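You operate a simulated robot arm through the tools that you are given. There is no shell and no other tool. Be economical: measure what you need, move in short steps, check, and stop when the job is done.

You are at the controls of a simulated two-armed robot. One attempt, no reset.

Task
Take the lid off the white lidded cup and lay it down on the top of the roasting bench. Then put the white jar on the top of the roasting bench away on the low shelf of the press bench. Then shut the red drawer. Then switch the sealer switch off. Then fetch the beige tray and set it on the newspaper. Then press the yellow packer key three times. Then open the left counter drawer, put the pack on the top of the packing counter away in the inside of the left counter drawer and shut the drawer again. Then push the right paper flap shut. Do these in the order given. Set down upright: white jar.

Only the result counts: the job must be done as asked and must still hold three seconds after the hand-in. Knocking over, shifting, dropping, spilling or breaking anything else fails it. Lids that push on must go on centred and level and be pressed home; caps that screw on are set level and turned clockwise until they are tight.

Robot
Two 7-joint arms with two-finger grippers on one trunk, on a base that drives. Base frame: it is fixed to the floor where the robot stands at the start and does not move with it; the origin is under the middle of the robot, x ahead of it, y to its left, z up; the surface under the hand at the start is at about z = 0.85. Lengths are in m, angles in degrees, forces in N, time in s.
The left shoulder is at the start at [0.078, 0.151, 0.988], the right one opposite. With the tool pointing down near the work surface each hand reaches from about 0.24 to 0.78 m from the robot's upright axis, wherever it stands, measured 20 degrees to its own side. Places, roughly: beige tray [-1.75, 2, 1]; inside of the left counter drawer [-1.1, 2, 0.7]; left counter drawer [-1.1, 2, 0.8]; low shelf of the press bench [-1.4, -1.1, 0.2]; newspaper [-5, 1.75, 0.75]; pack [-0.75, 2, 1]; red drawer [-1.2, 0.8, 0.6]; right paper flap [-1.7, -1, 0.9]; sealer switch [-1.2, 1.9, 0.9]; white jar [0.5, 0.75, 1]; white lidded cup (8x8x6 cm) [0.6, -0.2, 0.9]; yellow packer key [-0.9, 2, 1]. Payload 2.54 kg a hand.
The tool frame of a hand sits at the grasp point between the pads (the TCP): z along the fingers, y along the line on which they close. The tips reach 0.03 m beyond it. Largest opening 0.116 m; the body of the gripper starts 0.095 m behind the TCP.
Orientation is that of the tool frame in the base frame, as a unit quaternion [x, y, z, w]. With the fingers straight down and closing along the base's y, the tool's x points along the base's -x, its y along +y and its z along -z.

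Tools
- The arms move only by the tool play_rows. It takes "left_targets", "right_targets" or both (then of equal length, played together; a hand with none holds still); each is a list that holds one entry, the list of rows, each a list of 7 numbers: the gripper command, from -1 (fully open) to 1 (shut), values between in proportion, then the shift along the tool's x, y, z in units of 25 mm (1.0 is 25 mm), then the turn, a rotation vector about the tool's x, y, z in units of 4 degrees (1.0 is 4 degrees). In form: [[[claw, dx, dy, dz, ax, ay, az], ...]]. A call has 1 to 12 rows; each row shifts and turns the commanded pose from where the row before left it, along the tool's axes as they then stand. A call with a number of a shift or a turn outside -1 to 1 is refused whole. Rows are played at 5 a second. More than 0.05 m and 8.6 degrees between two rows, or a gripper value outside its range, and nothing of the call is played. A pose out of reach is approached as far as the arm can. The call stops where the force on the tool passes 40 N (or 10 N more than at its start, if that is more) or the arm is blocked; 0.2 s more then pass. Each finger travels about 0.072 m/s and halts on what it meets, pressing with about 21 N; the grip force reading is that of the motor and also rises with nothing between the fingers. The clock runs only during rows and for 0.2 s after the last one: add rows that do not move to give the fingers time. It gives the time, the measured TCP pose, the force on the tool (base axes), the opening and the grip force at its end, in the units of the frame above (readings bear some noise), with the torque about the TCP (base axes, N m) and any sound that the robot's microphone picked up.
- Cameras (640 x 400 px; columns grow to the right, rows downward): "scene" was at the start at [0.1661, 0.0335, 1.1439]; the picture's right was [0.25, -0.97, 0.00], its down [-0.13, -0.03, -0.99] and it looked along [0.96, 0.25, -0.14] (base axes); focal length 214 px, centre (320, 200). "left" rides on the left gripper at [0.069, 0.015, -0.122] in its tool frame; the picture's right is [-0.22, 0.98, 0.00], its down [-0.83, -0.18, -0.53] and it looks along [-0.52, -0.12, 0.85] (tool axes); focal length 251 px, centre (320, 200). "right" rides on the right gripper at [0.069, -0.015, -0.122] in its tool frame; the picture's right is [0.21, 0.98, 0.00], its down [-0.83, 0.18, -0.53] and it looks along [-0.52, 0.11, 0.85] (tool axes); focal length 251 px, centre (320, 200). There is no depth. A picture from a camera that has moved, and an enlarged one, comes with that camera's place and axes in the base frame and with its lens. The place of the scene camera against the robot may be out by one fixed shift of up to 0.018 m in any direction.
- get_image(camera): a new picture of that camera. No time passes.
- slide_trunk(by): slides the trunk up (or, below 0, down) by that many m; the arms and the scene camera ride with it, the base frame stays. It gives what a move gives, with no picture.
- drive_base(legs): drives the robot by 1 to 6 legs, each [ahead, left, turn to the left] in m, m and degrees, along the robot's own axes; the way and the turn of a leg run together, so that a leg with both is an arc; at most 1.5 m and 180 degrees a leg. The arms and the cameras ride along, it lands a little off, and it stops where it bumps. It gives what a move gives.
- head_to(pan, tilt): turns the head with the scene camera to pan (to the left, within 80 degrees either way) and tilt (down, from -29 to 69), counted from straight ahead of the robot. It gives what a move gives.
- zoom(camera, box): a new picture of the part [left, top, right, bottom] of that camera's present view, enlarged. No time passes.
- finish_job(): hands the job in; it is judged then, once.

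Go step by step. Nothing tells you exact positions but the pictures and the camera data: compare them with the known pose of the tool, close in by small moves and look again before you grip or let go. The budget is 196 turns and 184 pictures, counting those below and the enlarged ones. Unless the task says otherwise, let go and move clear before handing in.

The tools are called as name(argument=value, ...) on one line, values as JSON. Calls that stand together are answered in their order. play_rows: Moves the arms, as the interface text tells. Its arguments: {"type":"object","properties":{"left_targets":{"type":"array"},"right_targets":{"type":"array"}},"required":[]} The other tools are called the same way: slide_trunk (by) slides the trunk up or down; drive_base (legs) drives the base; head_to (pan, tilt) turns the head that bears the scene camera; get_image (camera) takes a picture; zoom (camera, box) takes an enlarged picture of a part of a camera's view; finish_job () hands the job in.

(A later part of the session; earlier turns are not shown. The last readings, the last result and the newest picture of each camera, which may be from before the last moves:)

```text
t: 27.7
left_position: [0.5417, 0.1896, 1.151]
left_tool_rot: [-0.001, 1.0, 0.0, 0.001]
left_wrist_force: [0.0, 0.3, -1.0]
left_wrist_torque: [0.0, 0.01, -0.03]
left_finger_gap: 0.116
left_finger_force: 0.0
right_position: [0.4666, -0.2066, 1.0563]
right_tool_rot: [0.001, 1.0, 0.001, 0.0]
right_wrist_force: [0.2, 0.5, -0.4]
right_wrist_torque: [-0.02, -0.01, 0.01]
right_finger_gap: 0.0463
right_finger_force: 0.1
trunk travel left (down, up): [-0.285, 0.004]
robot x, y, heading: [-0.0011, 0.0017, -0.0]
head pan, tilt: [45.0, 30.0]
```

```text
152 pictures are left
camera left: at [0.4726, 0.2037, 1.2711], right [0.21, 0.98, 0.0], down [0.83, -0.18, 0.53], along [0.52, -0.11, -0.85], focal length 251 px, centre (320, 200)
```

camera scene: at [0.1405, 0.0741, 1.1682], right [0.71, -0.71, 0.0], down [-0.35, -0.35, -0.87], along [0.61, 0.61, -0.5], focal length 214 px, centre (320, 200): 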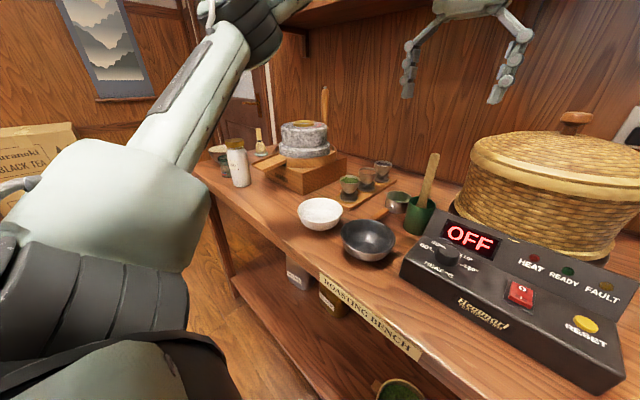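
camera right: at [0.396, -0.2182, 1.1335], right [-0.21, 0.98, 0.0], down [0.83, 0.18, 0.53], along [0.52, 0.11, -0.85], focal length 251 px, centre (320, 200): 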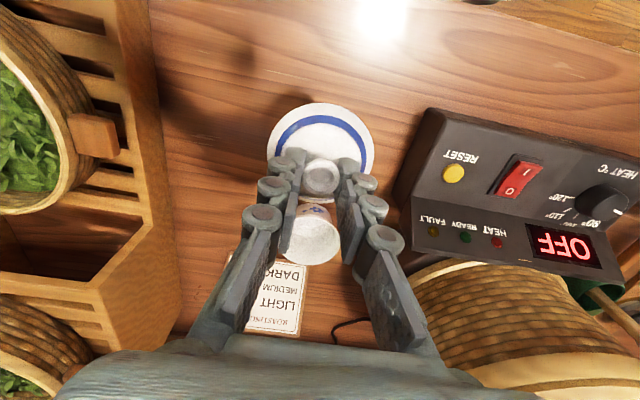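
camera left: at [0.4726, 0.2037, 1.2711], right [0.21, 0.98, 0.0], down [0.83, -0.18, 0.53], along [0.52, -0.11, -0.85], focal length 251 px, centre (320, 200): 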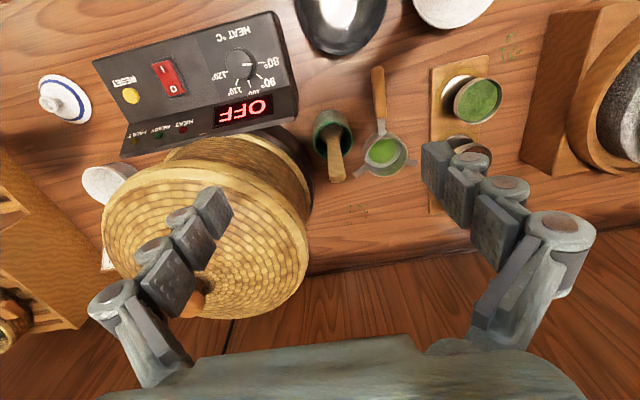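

The lid lies on the bench. The jar stands at about [0.41, 0.73] on the bench's left end. I'll back off a little, move left, and look at the jar closer.

drive_base(legs=[[-0.4, 0, 0]])

head_to(pan=80, tilt=15)

get_image(camera="scene")

head_to(pan=-80, tilt=15)

get_image(camera="scene")

```text
t: 30.2
left_position: [0.1534, 0.1876, 1.1517]
left_tool_rot: [0.001, 1.0, 0.0, 0.001]
left_wrist_force: [0.3, 0.0, 0.7]
left_wrist_torque: [-0.05, -0.01, -0.02]
left_finger_gap: 0.1162
left_finger_force: 0.0
right_position: [0.0765, -0.2067, 1.0564]
right_tool_rot: [0.003, 1.0, 0.001, 0.001]
right_wrist_force: [0.1, 0.9, 0.2]
right_wrist_torque: [0.0, -0.01, 0.0]
right_finger_gap: 0.0463
right_finger_force: 0.0
trunk travel left (down, up): [-0.285, 0.004]
robot x, y, heading: [-0.3886, 0.0022, -0.6]
head pan, tilt: [45.0, 30.0]
```

```text
t: 31.2
left_position: [0.1544, 0.1883, 1.1504]
left_tool_rot: [0.001, 1.0, 0.0, 0.0]
left_wrist_force: [0.3, 0.1, 0.8]
left_wrist_torque: [0.0, -0.01, 0.01]
left_finger_gap: 0.1157
left_finger_force: 0.2
right_position: [0.0761, -0.2074, 1.0573]
right_tool_rot: [0.004, 1.0, -0.001, -0.001]
right_wrist_force: [0.3, -0.4, -0.9]
right_wrist_torque: [0.03, -0.02, 0.0]
right_finger_gap: 0.0462
right_finger_force: 0.1
trunk travel left (down, up): [-0.285, 0.004]
robot x, y, heading: [-0.3913, -0.001, -0.3]
head pan, tilt: [80.0, 15.0]
```

```text
151 pictures are left
camera scene: at [-0.2952, 0.1027, 1.1924], right [0.98, -0.18, 0.0], down [-0.05, -0.26, -0.97], along [0.17, 0.95, -0.26], focal length 214 px, centre (320, 200)
```

scene: 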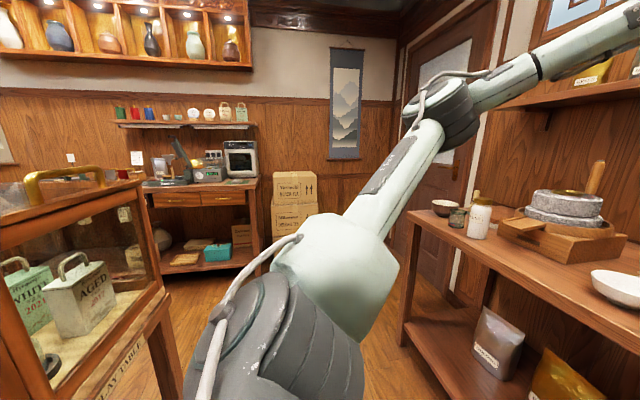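

```text
t: 33.6
left_position: [0.1528, 0.1884, 1.1502]
left_tool_rot: [0.002, 1.0, 0.0, 0.0]
left_wrist_force: [0.6, -0.6, -0.2]
left_wrist_torque: [0.02, 0.02, 0.01]
left_finger_gap: 0.1161
left_finger_force: 0.1
right_position: [0.076, -0.2072, 1.0565]
right_tool_rot: [0.003, 1.0, 0.0, 0.0]
right_wrist_force: [0.1, 0.3, 0.5]
right_wrist_torque: [0.03, -0.04, 0.0]
right_finger_gap: 0.0465
right_finger_force: 0.0
trunk travel left (down, up): [-0.285, 0.004]
robot x, y, heading: [-0.3887, 0.0008, -0.4]
head pan, tilt: [-80.0, 15.0]
```

```text
150 pictures are left
camera scene: at [-0.2961, -0.0813, 1.1925], right [-0.99, -0.17, 0.0], down [-0.04, 0.26, -0.97], along [0.16, -0.95, -0.26], focal length 214 px, centre (320, 200)
```

scene: 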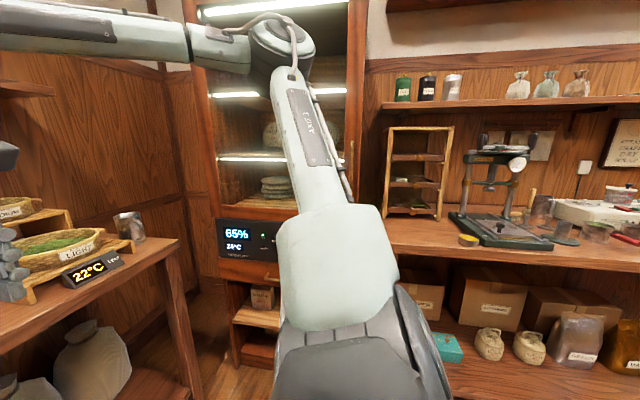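

The jar stands at about [0.405, 0.722] with small bowls beside it, and the press bench's low shelf is off to the right rear. I'll drive to where the left hand reaches the jar.

drive_base(legs=[[0.17, 0.45, 0]])

head_to(pan=35, tilt=25)

get_image(camera="scene")

get_image(camera="left")

```text
t: 34.7
left_position: [0.158, 0.2004, 1.151]
left_tool_rot: [-0.001, 1.0, 0.0, 0.001]
left_wrist_force: [1.3, 0.0, 0.2]
left_wrist_torque: [0.0, 0.03, 0.02]
left_finger_gap: 0.1163
left_finger_force: 0.0
right_position: [0.0814, -0.1951, 1.0561]
right_tool_rot: [0.0, 1.0, 0.0, 0.0]
right_wrist_force: [-0.1, -0.5, -0.7]
right_wrist_torque: [0.05, -0.01, -0.04]
right_finger_gap: 0.0463
right_finger_force: 0.0
trunk travel left (down, up): [-0.285, 0.004]
robot x, y, heading: [-0.3832, 0.0081, -0.1]
head pan, tilt: [-80.0, 15.0]
stopped in leg 1: the robot was blocked; the commanded pose is now the measured one
```

```text
t: 36.6
left_position: [0.159, 0.2001, 1.15]
left_tool_rot: [0.0, 1.0, 0.001, 0.0]
left_wrist_force: [-0.8, 0.0, 0.7]
left_wrist_torque: [-0.04, 0.03, 0.0]
left_finger_gap: 0.1158
left_finger_force: 0.0
right_position: [0.0813, -0.1947, 1.0557]
right_tool_rot: [0.001, 1.0, 0.0, 0.001]
right_wrist_force: [0.1, 0.4, 0.0]
right_wrist_torque: [0.01, 0.0, -0.01]
right_finger_gap: 0.0464
right_finger_force: 0.0
trunk travel left (down, up): [-0.285, 0.004]
robot x, y, heading: [-0.3843, 0.0142, 0.2]
head pan, tilt: [35.0, 25.0]
```

```text
149 pictures are left
camera scene: at [-0.232, 0.0739, 1.1762], right [0.57, -0.82, 0.0], down [-0.35, -0.24, -0.91], along [0.74, 0.52, -0.42], focal length 214 px, centre (320, 200)
```

scene: 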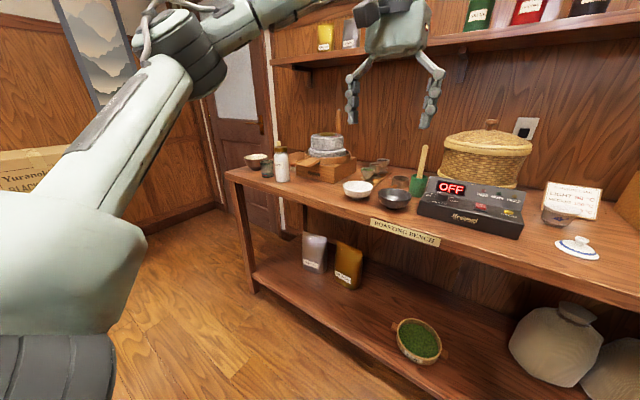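

```text
148 pictures are left
camera left: at [0.0887, 0.2143, 1.2709], right [0.21, 0.98, 0.0], down [0.83, -0.18, 0.53], along [0.52, -0.11, -0.85], focal length 251 px, centre (320, 200)
```

left: 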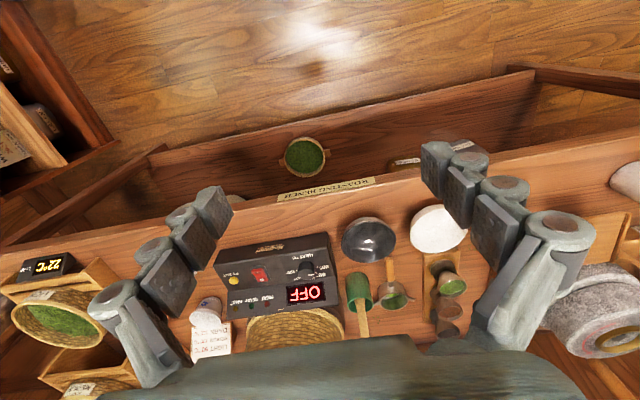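

The base was blocked almost at once. I'll look down on the left side to find what is in the way.

head_to(pan=80, tilt=55)

get_image(camera="scene")

head_to(pan=0, tilt=60)

get_image(camera="scene")

```text
t: 37.8
left_position: [0.1567, 0.2003, 1.1517]
left_tool_rot: [0.0, 1.0, 0.001, -0.001]
left_wrist_force: [-0.1, 0.3, -0.8]
left_wrist_torque: [-0.01, 0.0, 0.01]
left_finger_gap: 0.1158
left_finger_force: 0.0
right_position: [0.0817, -0.1954, 1.0563]
right_tool_rot: [0.001, 1.0, 0.0, 0.0]
right_wrist_force: [0.5, 0.0, -0.3]
right_wrist_torque: [0.0, 0.0, 0.03]
right_finger_gap: 0.0464
right_finger_force: 0.1
trunk travel left (down, up): [-0.285, 0.004]
robot x, y, heading: [-0.3897, 0.0116, 0.2]
head pan, tilt: [80.0, 55.0]
```

```text
147 pictures are left
camera scene: at [-0.2949, 0.0921, 1.1323], right [0.98, -0.17, 0.0], down [-0.14, -0.81, -0.57], along [0.1, 0.57, -0.82], focal length 214 px, centre (320, 200)
```

scene: 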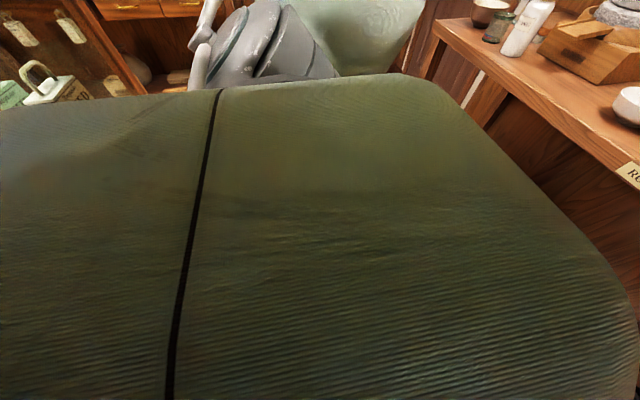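

```text
t: 39.3
left_position: [0.1574, 0.1997, 1.1505]
left_tool_rot: [0.0, 1.0, 0.0, 0.0]
left_wrist_force: [-0.2, 0.2, -0.7]
left_wrist_torque: [0.0, 0.02, -0.01]
left_finger_gap: 0.116
left_finger_force: 0.0
right_position: [0.0816, -0.1947, 1.0571]
right_tool_rot: [0.001, 1.0, 0.001, 0.0]
right_wrist_force: [-0.3, -0.1, -0.8]
right_wrist_torque: [-0.02, -0.01, 0.01]
right_finger_gap: 0.0463
right_finger_force: 0.0
trunk travel left (down, up): [-0.285, 0.004]
robot x, y, heading: [-0.3877, 0.0103, 0.0]
head pan, tilt: [0.0, 60.0]
```

```text
146 pictures are left
camera scene: at [-0.2409, 0.0211, 1.1262], right [0.0, -1.0, 0.0], down [-0.87, 0.0, -0.5], along [0.5, 0.0, -0.87], focal length 214 px, centre (320, 200)
```

scene: 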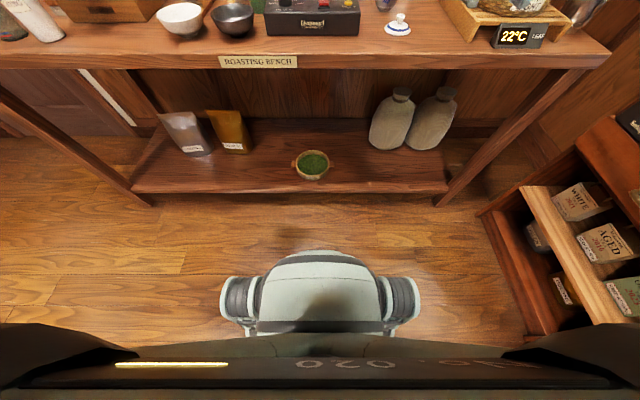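

I see nothing near the base in front. I'll go ahead first and then left in separate legs.

drive_base(legs=[[0.15, 0, 0], [0, 0.2, 0]])

```text
t: 42.9
left_position: [0.306, 0.4068, 1.151]
left_tool_rot: [-0.001, 1.0, 0.001, 0.0]
left_wrist_force: [-0.7, -0.1, -1.1]
left_wrist_torque: [0.01, -0.01, 0.01]
left_finger_gap: 0.1161
left_finger_force: 0.1
right_position: [0.2315, 0.0111, 1.0569]
right_tool_rot: [-0.001, 1.0, 0.0, 0.0]
right_wrist_force: [0.7, 0.4, -0.2]
right_wrist_torque: [0.01, 0.06, -0.02]
right_finger_gap: 0.0463
right_finger_force: 0.1
trunk travel left (down, up): [-0.285, 0.004]
robot x, y, heading: [-0.2347, 0.2169, 0.0]
head pan, tilt: [0.0, 60.0]
```

That worked, so the base's rear-left must have been touching something. I'll continue to the left.

drive_base(legs=[[0.05, 0, 0], [0, 0.22, 0]])

head_to(pan=30, tilt=30)

get_image(camera="scene")

get_image(camera="left")

```text
t: 46.1
left_position: [0.3574, 0.6186, 1.1508]
left_tool_rot: [0.002, 1.0, 0.0, 0.001]
left_wrist_force: [-0.2, -0.2, 0.4]
left_wrist_torque: [0.0, 0.0, 0.0]
left_finger_gap: 0.1157
left_finger_force: 0.0
right_position: [0.2796, 0.2251, 1.0569]
right_tool_rot: [0.002, 1.0, 0.001, 0.0]
right_wrist_force: [0.7, 0.9, 0.2]
right_wrist_torque: [0.02, 0.0, 0.02]
right_finger_gap: 0.0464
right_finger_force: 0.2
trunk travel left (down, up): [-0.285, 0.004]
robot x, y, heading: [-0.1835, 0.4339, -0.3]
head pan, tilt: [0.0, 60.0]
```

```text
t: 47.0
left_position: [0.3577, 0.6187, 1.1506]
left_tool_rot: [0.001, 1.0, 0.0, 0.001]
left_wrist_force: [-0.2, -0.3, -1.0]
left_wrist_torque: [0.01, 0.01, -0.01]
left_finger_gap: 0.116
left_finger_force: 0.0
right_position: [0.2796, 0.2238, 1.0563]
right_tool_rot: [0.001, 1.0, 0.0, 0.0]
right_wrist_force: [-0.6, 0.4, -0.2]
right_wrist_torque: [-0.04, -0.01, 0.05]
right_finger_gap: 0.0464
right_finger_force: 0.0
trunk travel left (down, up): [-0.285, 0.004]
robot x, y, heading: [-0.1868, 0.4309, -0.1]
head pan, tilt: [30.0, 30.0]
```

```text
145 pictures are left
camera scene: at [-0.0304, 0.4862, 1.1682], right [0.5, -0.87, 0.0], down [-0.43, -0.25, -0.87], along [0.75, 0.43, -0.5], focal length 214 px, centre (320, 200)
```

scene: 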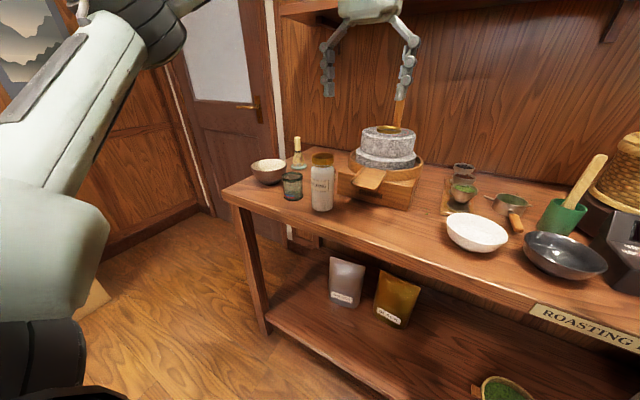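

```text
144 pictures are left
camera left: at [0.2878, 0.6334, 1.271], right [0.22, 0.98, 0.0], down [0.83, -0.18, 0.53], along [0.52, -0.12, -0.85], focal length 251 px, centre (320, 200)
```

left: 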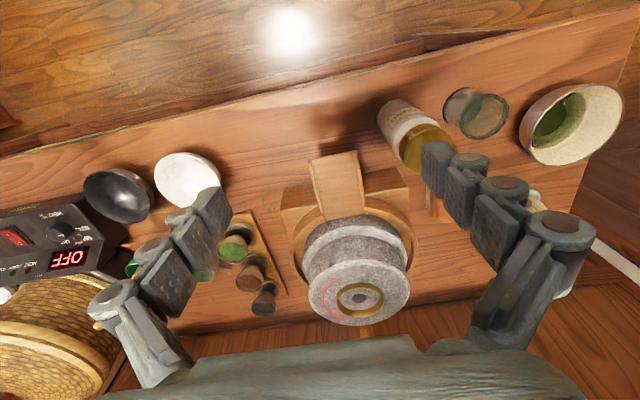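

The jar is at about [0.416, 0.732], with its top at z≈0.99 and glassware to its left. I'll tilt the left hand 45° forward and line it up behind the jar.

play_rows(left_targets=[[[-0.7, 0, 0.378, 0, 0, -0.9375, 0], [-0.7, 0, 0.378, 0, 0, -0.9375, 0], [-0.7, 0, 0.378, 0, 0, -0.9375, 0], [-0.7, 0, 0.378, 0, 0, -0.9375, 0], [-0.7, 0, 0.378, 0, 0, -0.9375, 0], [-0.7, 0, 0.378, 0, 0, -0.9375, 0], [-0.7, 0, 0.378, 0, 0, -0.9375, 0], [-0.7, 0, 0.378, 0, 0, -0.9375, 0], [-0.7, 0, 0.378, 0, 0, -0.9375, 0], [-0.7, 0, 0.378, 0, 0, -0.9375, 0], [-0.7, 0, 0.378, 0, 0, -0.9375, 0], [-0.7, 0, 0.378, 0, 0, -0.9375, 0]]])

play_rows(left_targets=[[[-0.7, 0.9, 0, 0.3, 0, 0, 0], [-0.7, 0.9, 0, 0.3, 0, 0, 0], [-0.7, 0.9, 0, 0.3, 0, 0, 0], [-0.7, 0.9, 0, 0.3, 0, 0, 0], [-0.7, 0.9, 0, 0.3, 0, 0, 0], [-0.7, 0.4, 0, 0.8, 0, 0, 0], [-0.7, 0, 0, 0, 0, 0, 0]]])

get_image(camera="left")

get_image(camera="scene")

```text
t: 49.6
left_position: [0.3553, 0.7312, 1.1502]
left_tool_rot: [0.001, 0.924, -0.001, 0.384]
left_wrist_force: [-1.3, -0.6, 0.1]
left_wrist_torque: [0.0, 0.02, -0.02]
left_finger_gap: 0.0986
left_finger_force: 0.1
right_position: [0.2802, 0.2234, 1.0577]
right_tool_rot: [0.002, 1.0, 0.0, 0.001]
right_wrist_force: [0.7, 0.5, -0.7]
right_wrist_torque: [0.0, 0.0, 0.01]
right_finger_gap: 0.0464
right_finger_force: 0.1
trunk travel left (down, up): [-0.285, 0.004]
robot x, y, heading: [-0.185, 0.4314, -0.1]
head pan, tilt: [30.0, 30.0]
```

```text
t: 51.2
left_position: [0.3099, 0.7314, 1.0217]
left_tool_rot: [0.001, 0.923, 0.0, 0.384]
left_wrist_force: [0.2, 0.5, 0.5]
left_wrist_torque: [-0.03, 0.02, 0.02]
left_finger_gap: 0.0986
left_finger_force: 0.1
right_position: [0.281, 0.2248, 1.0576]
right_tool_rot: [0.001, 1.0, 0.001, 0.0]
right_wrist_force: [1.1, -0.8, -0.3]
right_wrist_torque: [-0.03, 0.01, -0.01]
right_finger_gap: 0.0465
right_finger_force: 0.1
trunk travel left (down, up): [-0.285, 0.004]
robot x, y, heading: [-0.1857, 0.4319, -0.1]
head pan, tilt: [30.0, 30.0]
```

```text
143 pictures are left
camera left: at [0.1738, 0.7467, 1.0568], right [0.15, 0.98, 0.15], down [0.2, -0.18, 0.96], along [0.97, -0.12, -0.23], focal length 251 px, centre (320, 200)
```

left: 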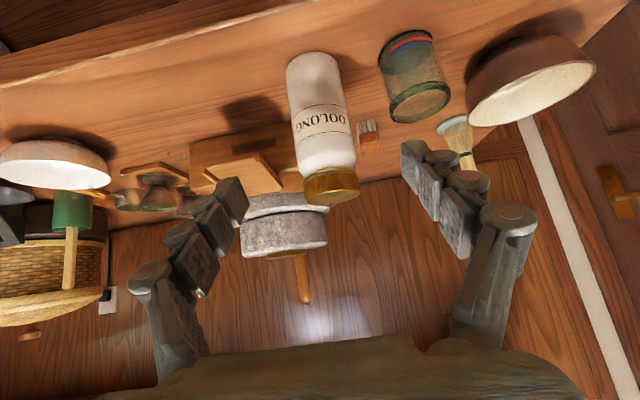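

```text
142 pictures are left
camera scene: at [-0.0305, 0.4862, 1.1683], right [0.5, -0.87, 0.0], down [-0.43, -0.25, -0.87], along [0.75, 0.43, -0.5], focal length 214 px, centre (320, 200)
```

scene: 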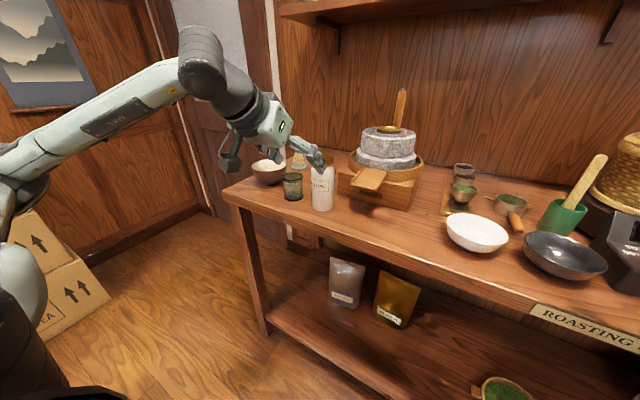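

The jar is centred between the fingers (about 6 cm wide, mid-height on the tool axis). I'll advance and look before closing.

play_rows(left_targets=[[[-0.7, 0, 0, 0.9, 0, 0, 0], [-0.7, 0, 0, 0.9, 0, 0, 0], [-0.7, 0, 0, 0.9, 0, 0, 0], [-0.7, 0, 0, 0.9, 0, 0, 0], [-0.7, 0, 0, 0.9, 0, 0, 0], [-0.7, 0, 0, 0.9, 0, 0, 0], [-0.7, 0, 0, 0.5, 0, 0, 0], [-0.7, 0, 0, 0, 0, 0, 0]]])

get_image(camera="left")

zoom(camera="scene", box=[220, 90, 420, 240])

```text
t: 53.0
left_position: [0.4142, 0.7312, 0.9177]
left_tool_rot: [0.0, 0.924, 0.0, 0.383]
left_wrist_force: [-0.5, 0.1, -0.3]
left_wrist_torque: [0.0, 0.01, 0.0]
left_finger_gap: 0.099
left_finger_force: 0.0
right_position: [0.28, 0.2238, 1.0566]
right_tool_rot: [0.002, 1.0, 0.0, 0.0]
right_wrist_force: [-0.6, 0.9, 0.3]
right_wrist_torque: [0.0, 0.0, 0.02]
right_finger_gap: 0.0464
right_finger_force: 0.0
trunk travel left (down, up): [-0.285, 0.004]
robot x, y, heading: [-0.1824, 0.4314, -0.2]
head pan, tilt: [30.0, 30.0]
```

```text
141 pictures are left
camera left: at [0.2792, 0.7462, 0.9535], right [0.15, 0.98, 0.15], down [0.2, -0.18, 0.96], along [0.97, -0.12, -0.23], focal length 251 px, centre (320, 200)
```

left: 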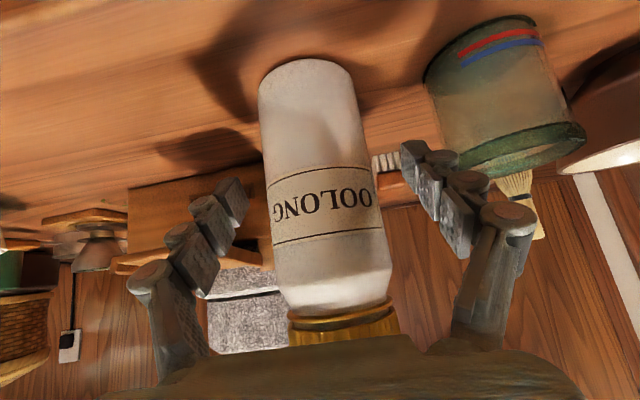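

```text
2.67 times, centred on (320, 165) of scene
camera zoom: at [-0.0304, 0.4863, 1.1683], right [0.5, -0.87, 0.0], down [-0.43, -0.25, -0.87], along [0.75, 0.43, -0.5], focal length 572 px, centre (320, 293)
```

zoom: 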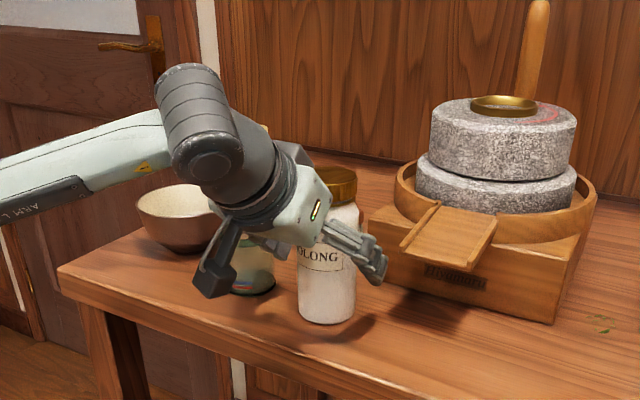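

play_rows(left_targets=[[[0, 0, 0, 0, 0, 0, 0], [0.5, 0, 0, 0, 0, 0, 0], [1, 0, 0, 0, 0, 0, 0], [1, 0, 0, 0, 0, 0, 0], [1, 0, 0, 0, 0, 0, 0], [1, 0, 0, 0, 0, 0, 0]]])

play_rows(left_targets=[[[1, -0.2, 0, -0.2, 0, 0, 0], [1, -0.5, 0, -0.5, 0, 0, 0], [1, -0.7, 0, -0.7, 0, 0, 0], [1, -0.7, 0, -0.7, 0, 0, 0], [1, 0, 0, 0, 0, 0, 0]]])

get_image(camera="scene")

```text
t: 54.4
left_position: [0.414, 0.7309, 0.9177]
left_tool_rot: [0.0, 0.924, 0.0, 0.383]
left_wrist_force: [-1.1, -0.9, 0.2]
left_wrist_torque: [0.01, 0.0, 0.04]
left_finger_gap: 0.0607
left_finger_force: 21.2
right_position: [0.2797, 0.2243, 1.0571]
right_tool_rot: [0.003, 1.0, 0.001, 0.0]
right_wrist_force: [0.3, 0.0, -0.5]
right_wrist_torque: [0.03, 0.02, 0.0]
right_finger_gap: 0.0465
right_finger_force: 0.1
trunk travel left (down, up): [-0.285, 0.004]
robot x, y, heading: [-0.1925, 0.4316, -0.3]
head pan, tilt: [30.0, 30.0]
```

```text
t: 55.6
left_position: [0.4169, 0.7325, 0.9936]
left_tool_rot: [0.001, 0.924, -0.001, 0.383]
left_wrist_force: [-0.5, 0.4, -2.5]
left_wrist_torque: [0.04, 0.03, 0.01]
left_finger_gap: 0.0607
left_finger_force: 21.3
right_position: [0.2802, 0.2242, 1.0568]
right_tool_rot: [0.001, 1.0, 0.0, 0.0]
right_wrist_force: [0.4, 0.6, -0.6]
right_wrist_torque: [-0.02, 0.01, -0.03]
right_finger_gap: 0.0467
right_finger_force: 0.1
trunk travel left (down, up): [-0.285, 0.004]
robot x, y, heading: [-0.1869, 0.4285, -0.5]
head pan, tilt: [30.0, 30.0]
```

```text
139 pictures are left
camera scene: at [-0.0301, 0.4865, 1.1682], right [0.5, -0.87, 0.0], down [-0.43, -0.25, -0.87], along [0.75, 0.43, -0.5], focal length 214 px, centre (320, 200)
```

scene: 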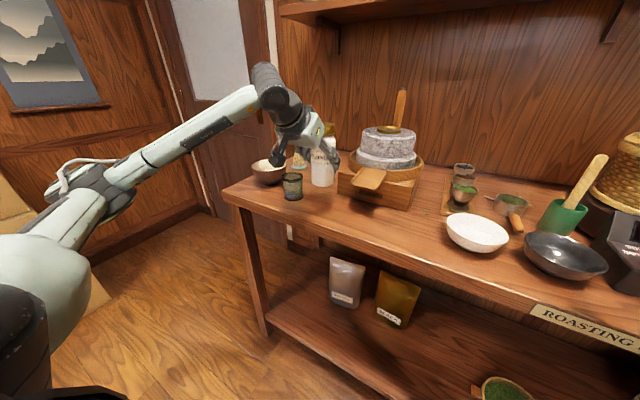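

The jar is held upright and lifted. I'll draw it back toward the robot, clear of the bench.

play_rows(left_targets=[[[1, 0.7, 0, -0.7, 0, 0, 0], [1, 0.7, 0, -0.7, 0, 0, 0], [1, 0.7, 0, -0.7, 0, 0, 0], [1, 0.7, -0.9, -0.7, 0, 0, 0], [1, 0.7, -0.9, -0.7, 0, 0, 0], [1, 0.7, -0.9, -0.7, 0, 0, 0], [1, 0.7, -0.9, -0.7, 0, 0, 0], [1, 0.7, -0.9, -0.7, 0, 0, 0], [1, 0, -0.9, 0, 0, 0, 0], [1, 0, -0.9, 0, 0, 0, 0], [1, 0, 0, 0, 0, 0, 0]]])

head_to(pan=-80, tilt=30)

get_image(camera="scene")

head_to(pan=80, tilt=30)

get_image(camera="scene")

```text
t: 58.0
left_position: [0.267, 0.575, 1.0233]
left_tool_rot: [0.001, 0.924, 0.0, 0.383]
left_wrist_force: [0.0, -0.9, -3.0]
left_wrist_torque: [0.0, 0.02, -0.03]
left_finger_gap: 0.0608
left_finger_force: 20.9
left hand out of reach, approached as far as the arm can: row 6, 7, 8
right_position: [0.2803, 0.2248, 1.0556]
right_tool_rot: [0.002, 1.0, 0.0, -0.001]
right_wrist_force: [0.0, -0.2, -0.8]
right_wrist_torque: [-0.03, 0.02, 0.02]
right_finger_gap: 0.0465
right_finger_force: 0.0
trunk travel left (down, up): [-0.285, 0.004]
robot x, y, heading: [-0.1849, 0.4298, -0.1]
head pan, tilt: [30.0, 30.0]
```

```text
t: 59.9
left_position: [0.2676, 0.5748, 1.0228]
left_tool_rot: [0.001, 0.924, 0.0, 0.383]
left_wrist_force: [1.0, -0.4, -2.7]
left_wrist_torque: [-0.01, 0.04, 0.0]
left_finger_gap: 0.0607
left_finger_force: 21.1
right_position: [0.2797, 0.2245, 1.056]
right_tool_rot: [0.002, 1.0, 0.0, 0.0]
right_wrist_force: [0.2, -0.1, -0.2]
right_wrist_torque: [0.02, 0.04, 0.03]
right_finger_gap: 0.0464
right_finger_force: 0.0
trunk travel left (down, up): [-0.285, 0.004]
robot x, y, heading: [-0.1873, 0.4302, -0.1]
head pan, tilt: [-80.0, 30.0]
```

```text
138 pictures are left
camera scene: at [-0.0931, 0.3522, 1.1682], right [-0.99, -0.17, 0.0], down [-0.09, 0.49, -0.87], along [0.15, -0.85, -0.5], focal length 214 px, centre (320, 200)
```

scene: 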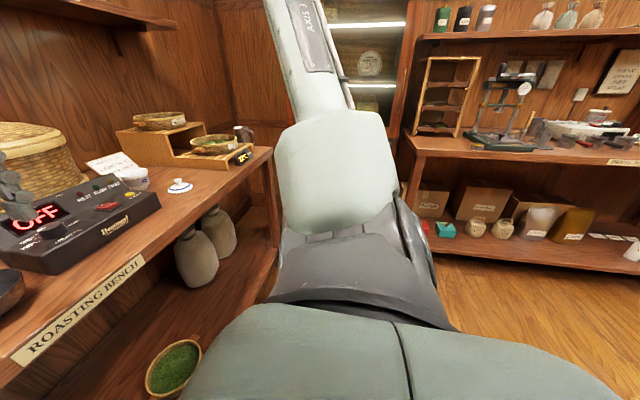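

```text
t: 62.4
left_position: [0.2686, 0.5753, 1.0235]
left_tool_rot: [0.001, 0.924, -0.001, 0.382]
left_wrist_force: [-1.2, 0.1, -2.6]
left_wrist_torque: [-0.04, 0.02, 0.03]
left_finger_gap: 0.0604
left_finger_force: 20.8
right_position: [0.2801, 0.2253, 1.0562]
right_tool_rot: [0.002, 1.0, 0.0, -0.001]
right_wrist_force: [0.4, 0.0, 0.1]
right_wrist_torque: [0.01, 0.03, -0.02]
right_finger_gap: 0.0462
right_finger_force: 0.0
trunk travel left (down, up): [-0.285, 0.004]
robot x, y, heading: [-0.1864, 0.4323, -0.5]
head pan, tilt: [80.0, 30.0]
```

```text
137 pictures are left
camera scene: at [-0.0927, 0.5303, 1.1682], right [0.98, -0.18, 0.0], down [-0.09, -0.49, -0.87], along [0.15, 0.85, -0.5], focal length 214 px, centre (320, 200)
```

scene: 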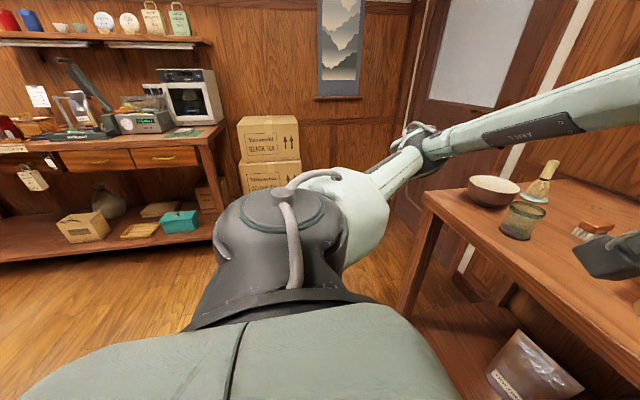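

The jar is held in front of the robot. I'll move right, back out a little, turn to face the press bench, and look at its shelf.

drive_base(legs=[[0, -0.66, 0], [-0.2, 0, 0], [0, 0, -90]])

head_to(pan=-45, tilt=30)

get_image(camera="scene")

head_to(pan=-80, tilt=15)

get_image(camera="scene")

```text
t: 74.2
left_position: [-0.2449, -0.6763, 1.0223]
left_tool_rot: [0.653, 0.654, -0.27, 0.271]
left_wrist_force: [0.0, -0.1, -2.5]
left_wrist_torque: [0.03, 0.03, -0.02]
left_finger_gap: 0.0606
left_finger_force: 21.1
right_position: [-0.5965, -0.689, 1.057]
right_tool_rot: [0.708, 0.706, 0.001, 0.0]
right_wrist_force: [0.1, 1.3, -0.2]
right_wrist_torque: [0.02, -0.03, 0.01]
right_finger_gap: 0.0463
right_finger_force: 0.0
trunk travel left (down, up): [-0.285, 0.004]
robot x, y, heading: [-0.3864, -0.2238, -90.4]
head pan, tilt: [80.0, 30.0]
```

```text
t: 76.3
left_position: [-0.2441, -0.6763, 1.024]
left_tool_rot: [0.653, 0.653, -0.271, 0.27]
left_wrist_force: [0.2, -0.4, -2.9]
left_wrist_torque: [0.04, 0.01, 0.01]
left_finger_gap: 0.0606
left_finger_force: 20.9
right_position: [-0.5957, -0.6878, 1.0562]
right_tool_rot: [0.708, 0.706, 0.0, 0.0]
right_wrist_force: [0.5, 0.0, 0.7]
right_wrist_torque: [0.0, 0.05, 0.01]
right_finger_gap: 0.0466
right_finger_force: 0.1
trunk travel left (down, up): [-0.285, 0.004]
robot x, y, heading: [-0.3899, -0.2263, -89.9]
head pan, tilt: [-45.0, 30.0]
```

```text
136 pictures are left
camera scene: at [-0.4456, -0.3455, 1.1682], right [-0.71, 0.71, 0.0], down [0.35, 0.35, -0.87], along [-0.61, -0.61, -0.5], focal length 214 px, centre (320, 200)
```

scene: 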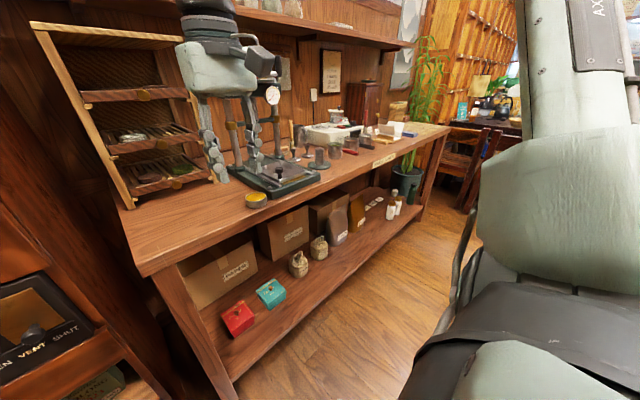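

```text
t: 77.3
left_position: [-0.2447, -0.6763, 1.0233]
left_tool_rot: [0.653, 0.653, -0.271, 0.271]
left_wrist_force: [0.1, 0.8, -2.7]
left_wrist_torque: [0.01, 0.0, 0.03]
left_finger_gap: 0.0605
left_finger_force: 21.5
right_position: [-0.5972, -0.6895, 1.0558]
right_tool_rot: [0.708, 0.706, 0.0, 0.0]
right_wrist_force: [0.9, 0.0, -0.4]
right_wrist_torque: [0.03, -0.03, 0.0]
right_finger_gap: 0.0465
right_finger_force: 0.1
trunk travel left (down, up): [-0.285, 0.004]
robot x, y, heading: [-0.3907, -0.2178, -89.9]
head pan, tilt: [-80.0, 15.0]
```

```text
135 pictures are left
camera scene: at [-0.4736, -0.2978, 1.1924], right [-0.17, 0.98, 0.0], down [0.26, 0.05, -0.97], along [-0.95, -0.17, -0.26], focal length 214 px, centre (320, 200)
```

scene: 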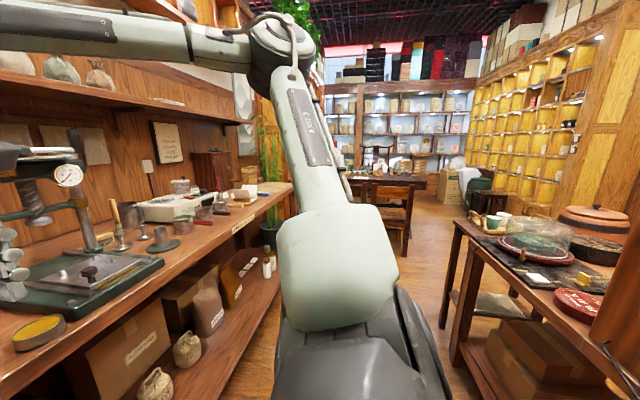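

The low shelf holds boxes, sacks, bags and a few jars along its back, with free space in front. I'll slide sideways along the aisle and look at it from nearer.

drive_base(legs=[[0.04, 0, 0], [0, -1.0, 0]])

head_to(pan=10, tilt=50)

get_image(camera="scene")

```text
t: 87.4
left_position: [-1.206, -0.7228, 1.0235]
left_tool_rot: [0.648, 0.658, -0.268, 0.273]
left_wrist_force: [0.7, -0.2, -2.7]
left_wrist_torque: [0.01, -0.02, -0.04]
left_finger_gap: 0.0606
left_finger_force: 20.9
right_position: [-1.5575, -0.7419, 1.0562]
right_tool_rot: [0.703, 0.712, 0.0, 0.0]
right_wrist_force: [0.2, -0.4, -0.4]
right_wrist_torque: [0.0, 0.03, 0.02]
right_finger_gap: 0.0466
right_finger_force: 0.0
trunk travel left (down, up): [-0.285, 0.004]
robot x, y, heading: [-1.3605, -0.2685, -89.2]
head pan, tilt: [-80.0, 15.0]
```

```text
t: 89.1
left_position: [-1.2062, -0.7235, 1.0243]
left_tool_rot: [0.648, 0.658, -0.269, 0.272]
left_wrist_force: [0.0, 0.3, -2.3]
left_wrist_torque: [0.06, 0.0, 0.01]
left_finger_gap: 0.0605
left_finger_force: 20.6
right_position: [-1.557, -0.7405, 1.0561]
right_tool_rot: [0.702, 0.712, 0.0, 0.0]
right_wrist_force: [-0.2, 0.1, 0.5]
right_wrist_torque: [0.03, -0.02, 0.05]
right_finger_gap: 0.0465
right_finger_force: 0.0
trunk travel left (down, up): [-0.285, 0.004]
robot x, y, heading: [-1.3583, -0.273, -89.2]
head pan, tilt: [10.0, 50.0]
```

```text
134 pictures are left
camera scene: at [-1.3344, -0.4056, 1.1387], right [-0.98, -0.19, 0.0], down [-0.14, 0.75, -0.64], along [0.12, -0.63, -0.77], focal length 214 px, centre (320, 200)
```

scene: 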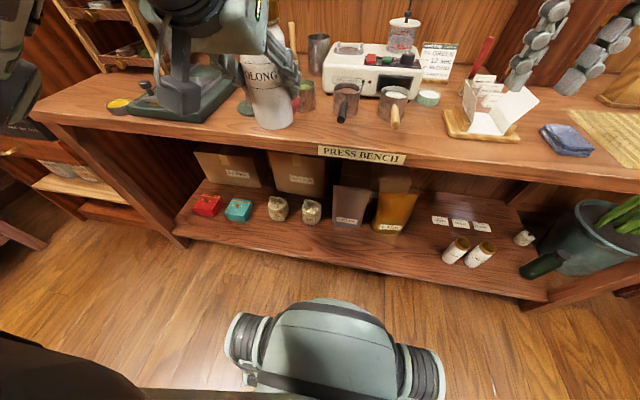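

There is a free strip on the shelf in front of the bags, at about [-1.45, -0.88]. I'll shift the base so the left hand lines up with it, draw the right hand in, and lower the trunk.

drive_base(legs=[[0, -0.24, 0], [-0.02, 0, -1]])

play_rows(right_targets=[[[0.2, 0.9, 0, 0, 0, 0, 0], [0.2, 0.9, 0, 0, 0, 0, 0], [0.2, 0.9, 0, 0, 0, 0, 0], [0.2, 0.9, 0, 0, 0, 0, 0], [0.2, 0.9, 0, 0, 0, 0, 0], [0.2, 0.9, 0, 0, 0, 0, 0], [0.2, 0.9, 0, 0, 0, 0, 0]]])

slide_trunk(by=-0.28)

get_image(camera="scene")

get_image(camera="left")

```text
t: 92.4
left_position: [-1.4588, -0.7083, 1.0233]
left_tool_rot: [0.654, 0.652, -0.272, 0.271]
left_wrist_force: [-0.5, 1.1, -2.1]
left_wrist_torque: [0.05, 0.0, 0.02]
left_finger_gap: 0.0604
left_finger_force: 21.0
right_position: [-1.812, -0.7197, 1.0568]
right_tool_rot: [0.709, 0.705, 0.001, 0.001]
right_wrist_force: [0.0, 0.8, 0.6]
right_wrist_torque: [-0.02, 0.0, 0.01]
right_finger_gap: 0.0464
right_finger_force: 0.1
trunk travel left (down, up): [-0.285, 0.004]
robot x, y, heading: [-1.6022, -0.2577, -90.1]
head pan, tilt: [10.0, 50.0]
```

```text
t: 94.0
left_position: [-1.4586, -0.7091, 1.0237]
left_tool_rot: [0.654, 0.653, -0.271, 0.27]
left_wrist_force: [-0.1, 0.6, -2.4]
left_wrist_torque: [0.02, -0.04, -0.01]
left_finger_gap: 0.0604
left_finger_force: 21.6
right_position: [-1.8081, -0.5641, 1.0564]
right_tool_rot: [0.709, 0.705, -0.001, 0.001]
right_wrist_force: [0.6, -0.8, 0.4]
right_wrist_torque: [0.0, -0.02, -0.01]
right_finger_gap: 0.0465
right_finger_force: 0.1
trunk travel left (down, up): [-0.285, 0.004]
robot x, y, heading: [-1.6038, -0.2555, -90.1]
head pan, tilt: [10.0, 50.0]
```

```text
t: 96.8
left_position: [-1.458, -0.7089, 0.7436]
left_tool_rot: [0.654, 0.652, -0.271, 0.271]
left_wrist_force: [0.4, -0.8, -3.1]
left_wrist_torque: [0.0, 0.02, -0.01]
left_finger_gap: 0.0605
left_finger_force: 21.0
right_position: [-1.8084, -0.5632, 0.7778]
right_tool_rot: [0.709, 0.705, 0.001, 0.0]
right_wrist_force: [0.1, 0.1, 0.5]
right_wrist_torque: [0.02, -0.01, -0.02]
right_finger_gap: 0.0467
right_finger_force: 0.0
trunk travel left (down, up): [-0.005, 0.284]
robot x, y, heading: [-1.5979, -0.2529, -90.0]
head pan, tilt: [10.0, 50.0]
```

```text
133 pictures are left
camera scene: at [-1.5811, -0.3898, 0.8588], right [-0.99, -0.17, 0.0], down [-0.13, 0.76, -0.64], along [0.11, -0.63, -0.77], focal length 214 px, centre (320, 200)
```

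scene: 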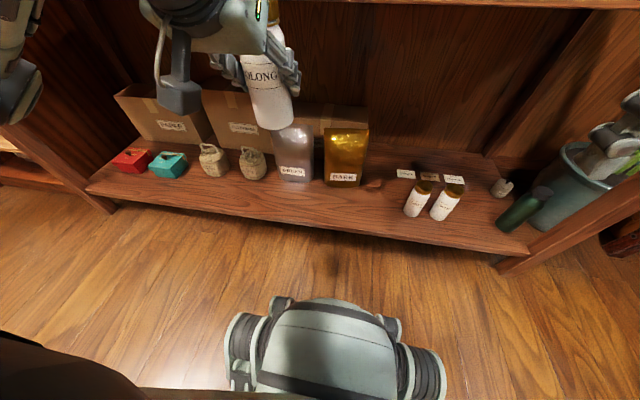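

```text
132 pictures are left
camera left: at [-1.4432, -0.5746, 0.7789], right [0.98, -0.15, 0.15], down [-0.18, -0.21, 0.96], along [-0.12, -0.97, -0.23], focal length 251 px, centre (320, 200)
```

left: 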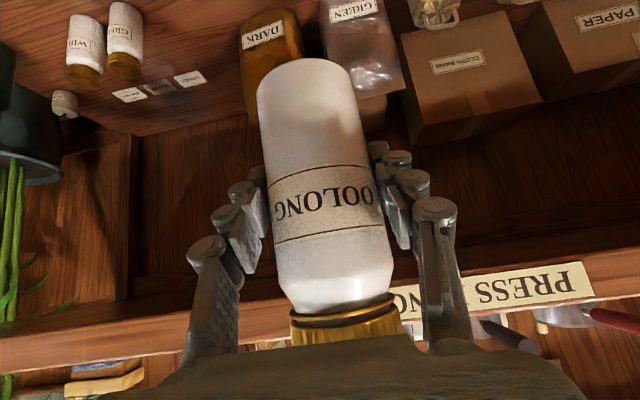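

The shelf space ahead of the jar is clear. I'll lower the jar in front of the shelf, staying outside the bench edge.

play_rows(left_targets=[[[1, 0.7, 0, 0.7, 0, 0, 0], [1, 0.7, 0, 0.7, 0, 0, 0], [1, 0.7, 0, 0.7, 0, 0, 0], [1, 0.7, 0, 0.7, 0, 0, 0], [1, 0.7, 0, 0.7, 0, 0, 0], [1, 0.7, 0, 0.7, 0, 0, 0], [1, 0.7, 0, 0.7, 0, 0, 0], [1, 0.7, 0, 0.7, 0, 0, 0], [1, 0.7, 0, 0.7, 0, 0, 0], [1, 0.7, 0, 0.7, 0, 0, 0], [1, 0.7, 0, 0.7, 0, 0, 0], [1, 0.7, 0, 0.7, 0, 0, 0]]])

play_rows(left_targets=[[[1, 0.7, 0, 0.7, 0, 0, 0], [1, 0.7, 0, 0.7, 0, 0, 0], [1, 0.7, 0, 0.7, 0, 0, 0], [1, 0.7, 0, 0.7, 0, 0, 0], [1, 0, 0, 0, 0, 0, 0]]])

get_image(camera="scene")

get_image(camera="left")

```text
t: 99.4
left_position: [-1.4706, -0.7383, 0.4556]
left_tool_rot: [0.655, 0.652, -0.271, 0.27]
left_wrist_force: [1.1, -0.5, -4.1]
left_wrist_torque: [0.0, -0.01, -0.01]
left_finger_gap: 0.0605
left_finger_force: 21.2
left hand out of reach, approached as far as the arm can: row 1, 2, 3, 4, 5
right_position: [-1.8089, -0.5643, 0.7768]
right_tool_rot: [0.709, 0.705, 0.0, -0.001]
right_wrist_force: [-0.1, 0.3, -0.2]
right_wrist_torque: [-0.01, -0.01, 0.0]
right_finger_gap: 0.0464
right_finger_force: 0.1
trunk travel left (down, up): [-0.005, 0.284]
robot x, y, heading: [-1.603, -0.2572, -90.5]
head pan, tilt: [10.0, 50.0]
```

```text
t: 100.6
left_position: [-1.4888, -0.7462, 0.3713]
left_tool_rot: [0.654, 0.653, -0.268, 0.27]
left_wrist_force: [0.3, -0.3, -3.4]
left_wrist_torque: [0.0, 0.01, -0.02]
left_finger_gap: 0.0605
left_finger_force: 21.2
left hand out of reach, approached as far as the arm can: row 3, 4
right_position: [-1.8091, -0.5637, 0.7773]
right_tool_rot: [0.709, 0.705, 0.0, 0.0]
right_wrist_force: [0.3, -0.7, 0.2]
right_wrist_torque: [0.0, 0.01, 0.01]
right_finger_gap: 0.0463
right_finger_force: 0.0
trunk travel left (down, up): [-0.005, 0.284]
robot x, y, heading: [-1.6031, -0.2562, -90.2]
head pan, tilt: [10.0, 50.0]
```

```text
131 pictures are left
camera scene: at [-1.5811, -0.3899, 0.8587], right [-0.99, -0.17, 0.0], down [-0.13, 0.76, -0.64], along [0.11, -0.63, -0.77], focal length 214 px, centre (320, 200)
```

scene: 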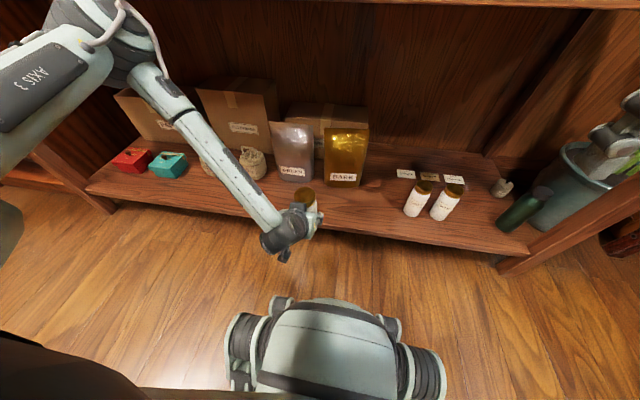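

```text
130 pictures are left
camera left: at [-1.4749, -0.6118, 0.4073], right [0.98, -0.15, 0.16], down [-0.19, -0.21, 0.96], along [-0.11, -0.97, -0.23], focal length 251 px, centre (320, 200)
```

left: 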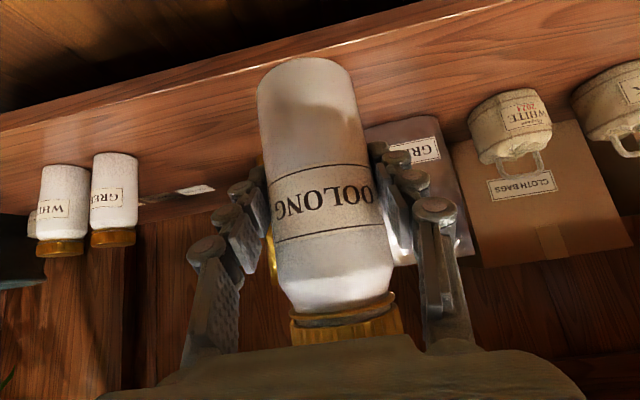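

The jar bottom is roughly 7–10 cm above the shelf. I'll move it forward over the shelf.

play_rows(left_targets=[[[1, -0.7, 0, 0.7, 0, 0, 0], [1, -0.7, 0, 0.7, 0, 0, 0], [1, -0.7, 0, 0.7, 0, 0, 0], [1, -0.7, 0, 0.7, 0, 0, 0], [1, -0.7, 0, 0.7, 0, 0, 0], [1, -0.7, 0, 0.7, 0, 0, 0], [1, 0, 0, 0, 0, 0, 0]]])

get_image(camera="scene")

get_image(camera="left")

```text
t: 102.2
left_position: [-1.491, -0.8942, 0.3721]
left_tool_rot: [0.654, 0.652, -0.271, 0.27]
left_wrist_force: [-0.5, -0.3, -3.3]
left_wrist_torque: [0.03, -0.02, 0.01]
left_finger_gap: 0.0604
left_finger_force: 21.1
right_position: [-1.809, -0.5642, 0.7768]
right_tool_rot: [0.709, 0.705, 0.0, 0.0]
right_wrist_force: [0.5, -0.1, 0.4]
right_wrist_torque: [-0.01, 0.01, 0.0]
right_finger_gap: 0.0465
right_finger_force: 0.2
trunk travel left (down, up): [-0.005, 0.284]
robot x, y, heading: [-1.6001, -0.2562, -90.4]
head pan, tilt: [10.0, 50.0]
```

```text
129 pictures are left
camera scene: at [-1.5811, -0.3899, 0.8587], right [-0.99, -0.17, 0.0], down [-0.13, 0.76, -0.64], along [0.11, -0.63, -0.77], focal length 214 px, centre (320, 200)
```

scene: 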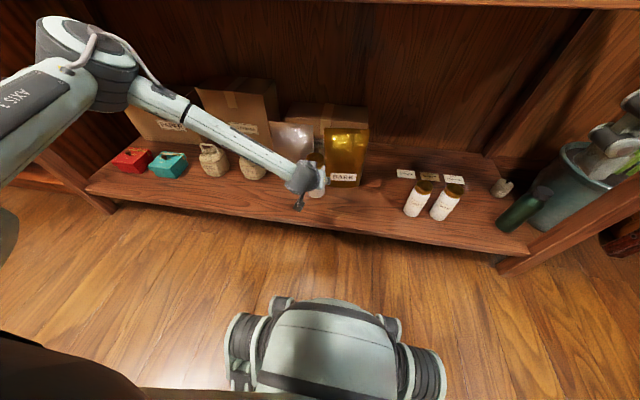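

```text
128 pictures are left
camera left: at [-1.4741, -0.7592, 0.4067], right [0.98, -0.15, 0.15], down [-0.18, -0.21, 0.96], along [-0.12, -0.97, -0.23], focal length 251 px, centre (320, 200)
```

left: 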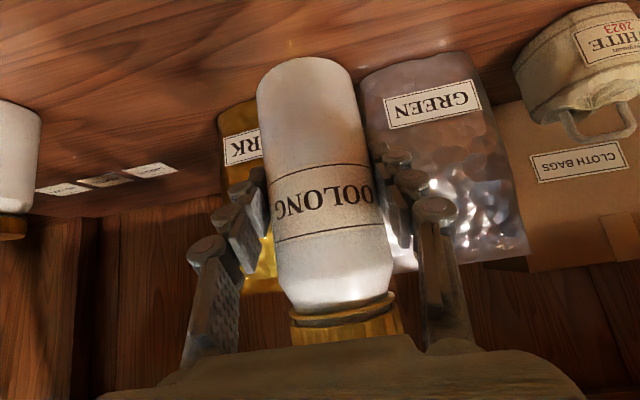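

The bags' front is about 8 cm beyond the jar. I'll lower straight down.

play_rows(left_targets=[[[1, 0.6, 0, 0.6, 0, 0, 0], [1, 0.6, 0, 0.6, 0, 0, 0], [1, 0.5, 0, 0.5, 0, 0, 0], [1, 0, 0, 0, 0, 0, 0]]])

get_image(camera="left")

zoom(camera="scene", box=[230, 110, 390, 250])

```text
t: 103.2
left_position: [-1.4916, -0.8942, 0.3084]
left_tool_rot: [0.655, 0.651, -0.272, 0.269]
left_wrist_force: [0.6, -0.9, -3.1]
left_wrist_torque: [0.06, -0.05, 0.0]
left_finger_gap: 0.0605
left_finger_force: 21.4
right_position: [-1.8088, -0.5642, 0.7769]
right_tool_rot: [0.709, 0.705, 0.0, 0.0]
right_wrist_force: [0.9, 0.5, -0.3]
right_wrist_torque: [0.04, 0.0, 0.03]
right_finger_gap: 0.0465
right_finger_force: 0.2
trunk travel left (down, up): [-0.005, 0.284]
robot x, y, heading: [-1.605, -0.2549, -90.3]
head pan, tilt: [10.0, 50.0]
```

```text
127 pictures are left
camera left: at [-1.4748, -0.7591, 0.3447], right [0.98, -0.16, 0.15], down [-0.18, -0.21, 0.96], along [-0.12, -0.97, -0.23], focal length 251 px, centre (320, 200)
```

left: 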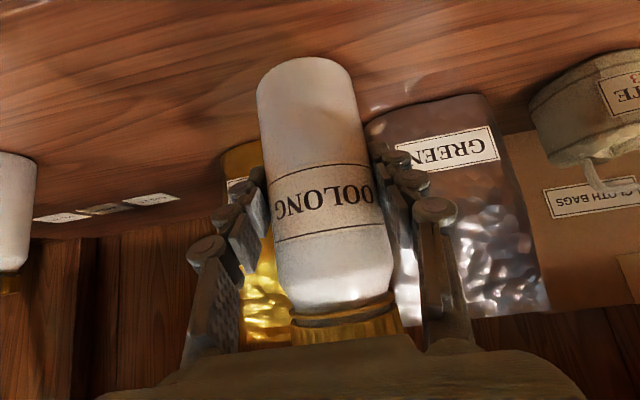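

```text
2.86 times, centred on (310, 180) of scene
camera zoom: at [-1.5811, -0.3899, 0.8587], right [-0.99, -0.17, 0.0], down [-0.13, 0.76, -0.64], along [0.11, -0.63, -0.77], focal length 613 px, centre (349, 257)
```

zoom: 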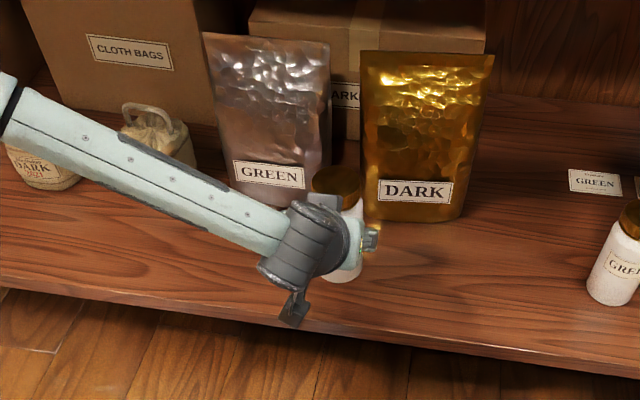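

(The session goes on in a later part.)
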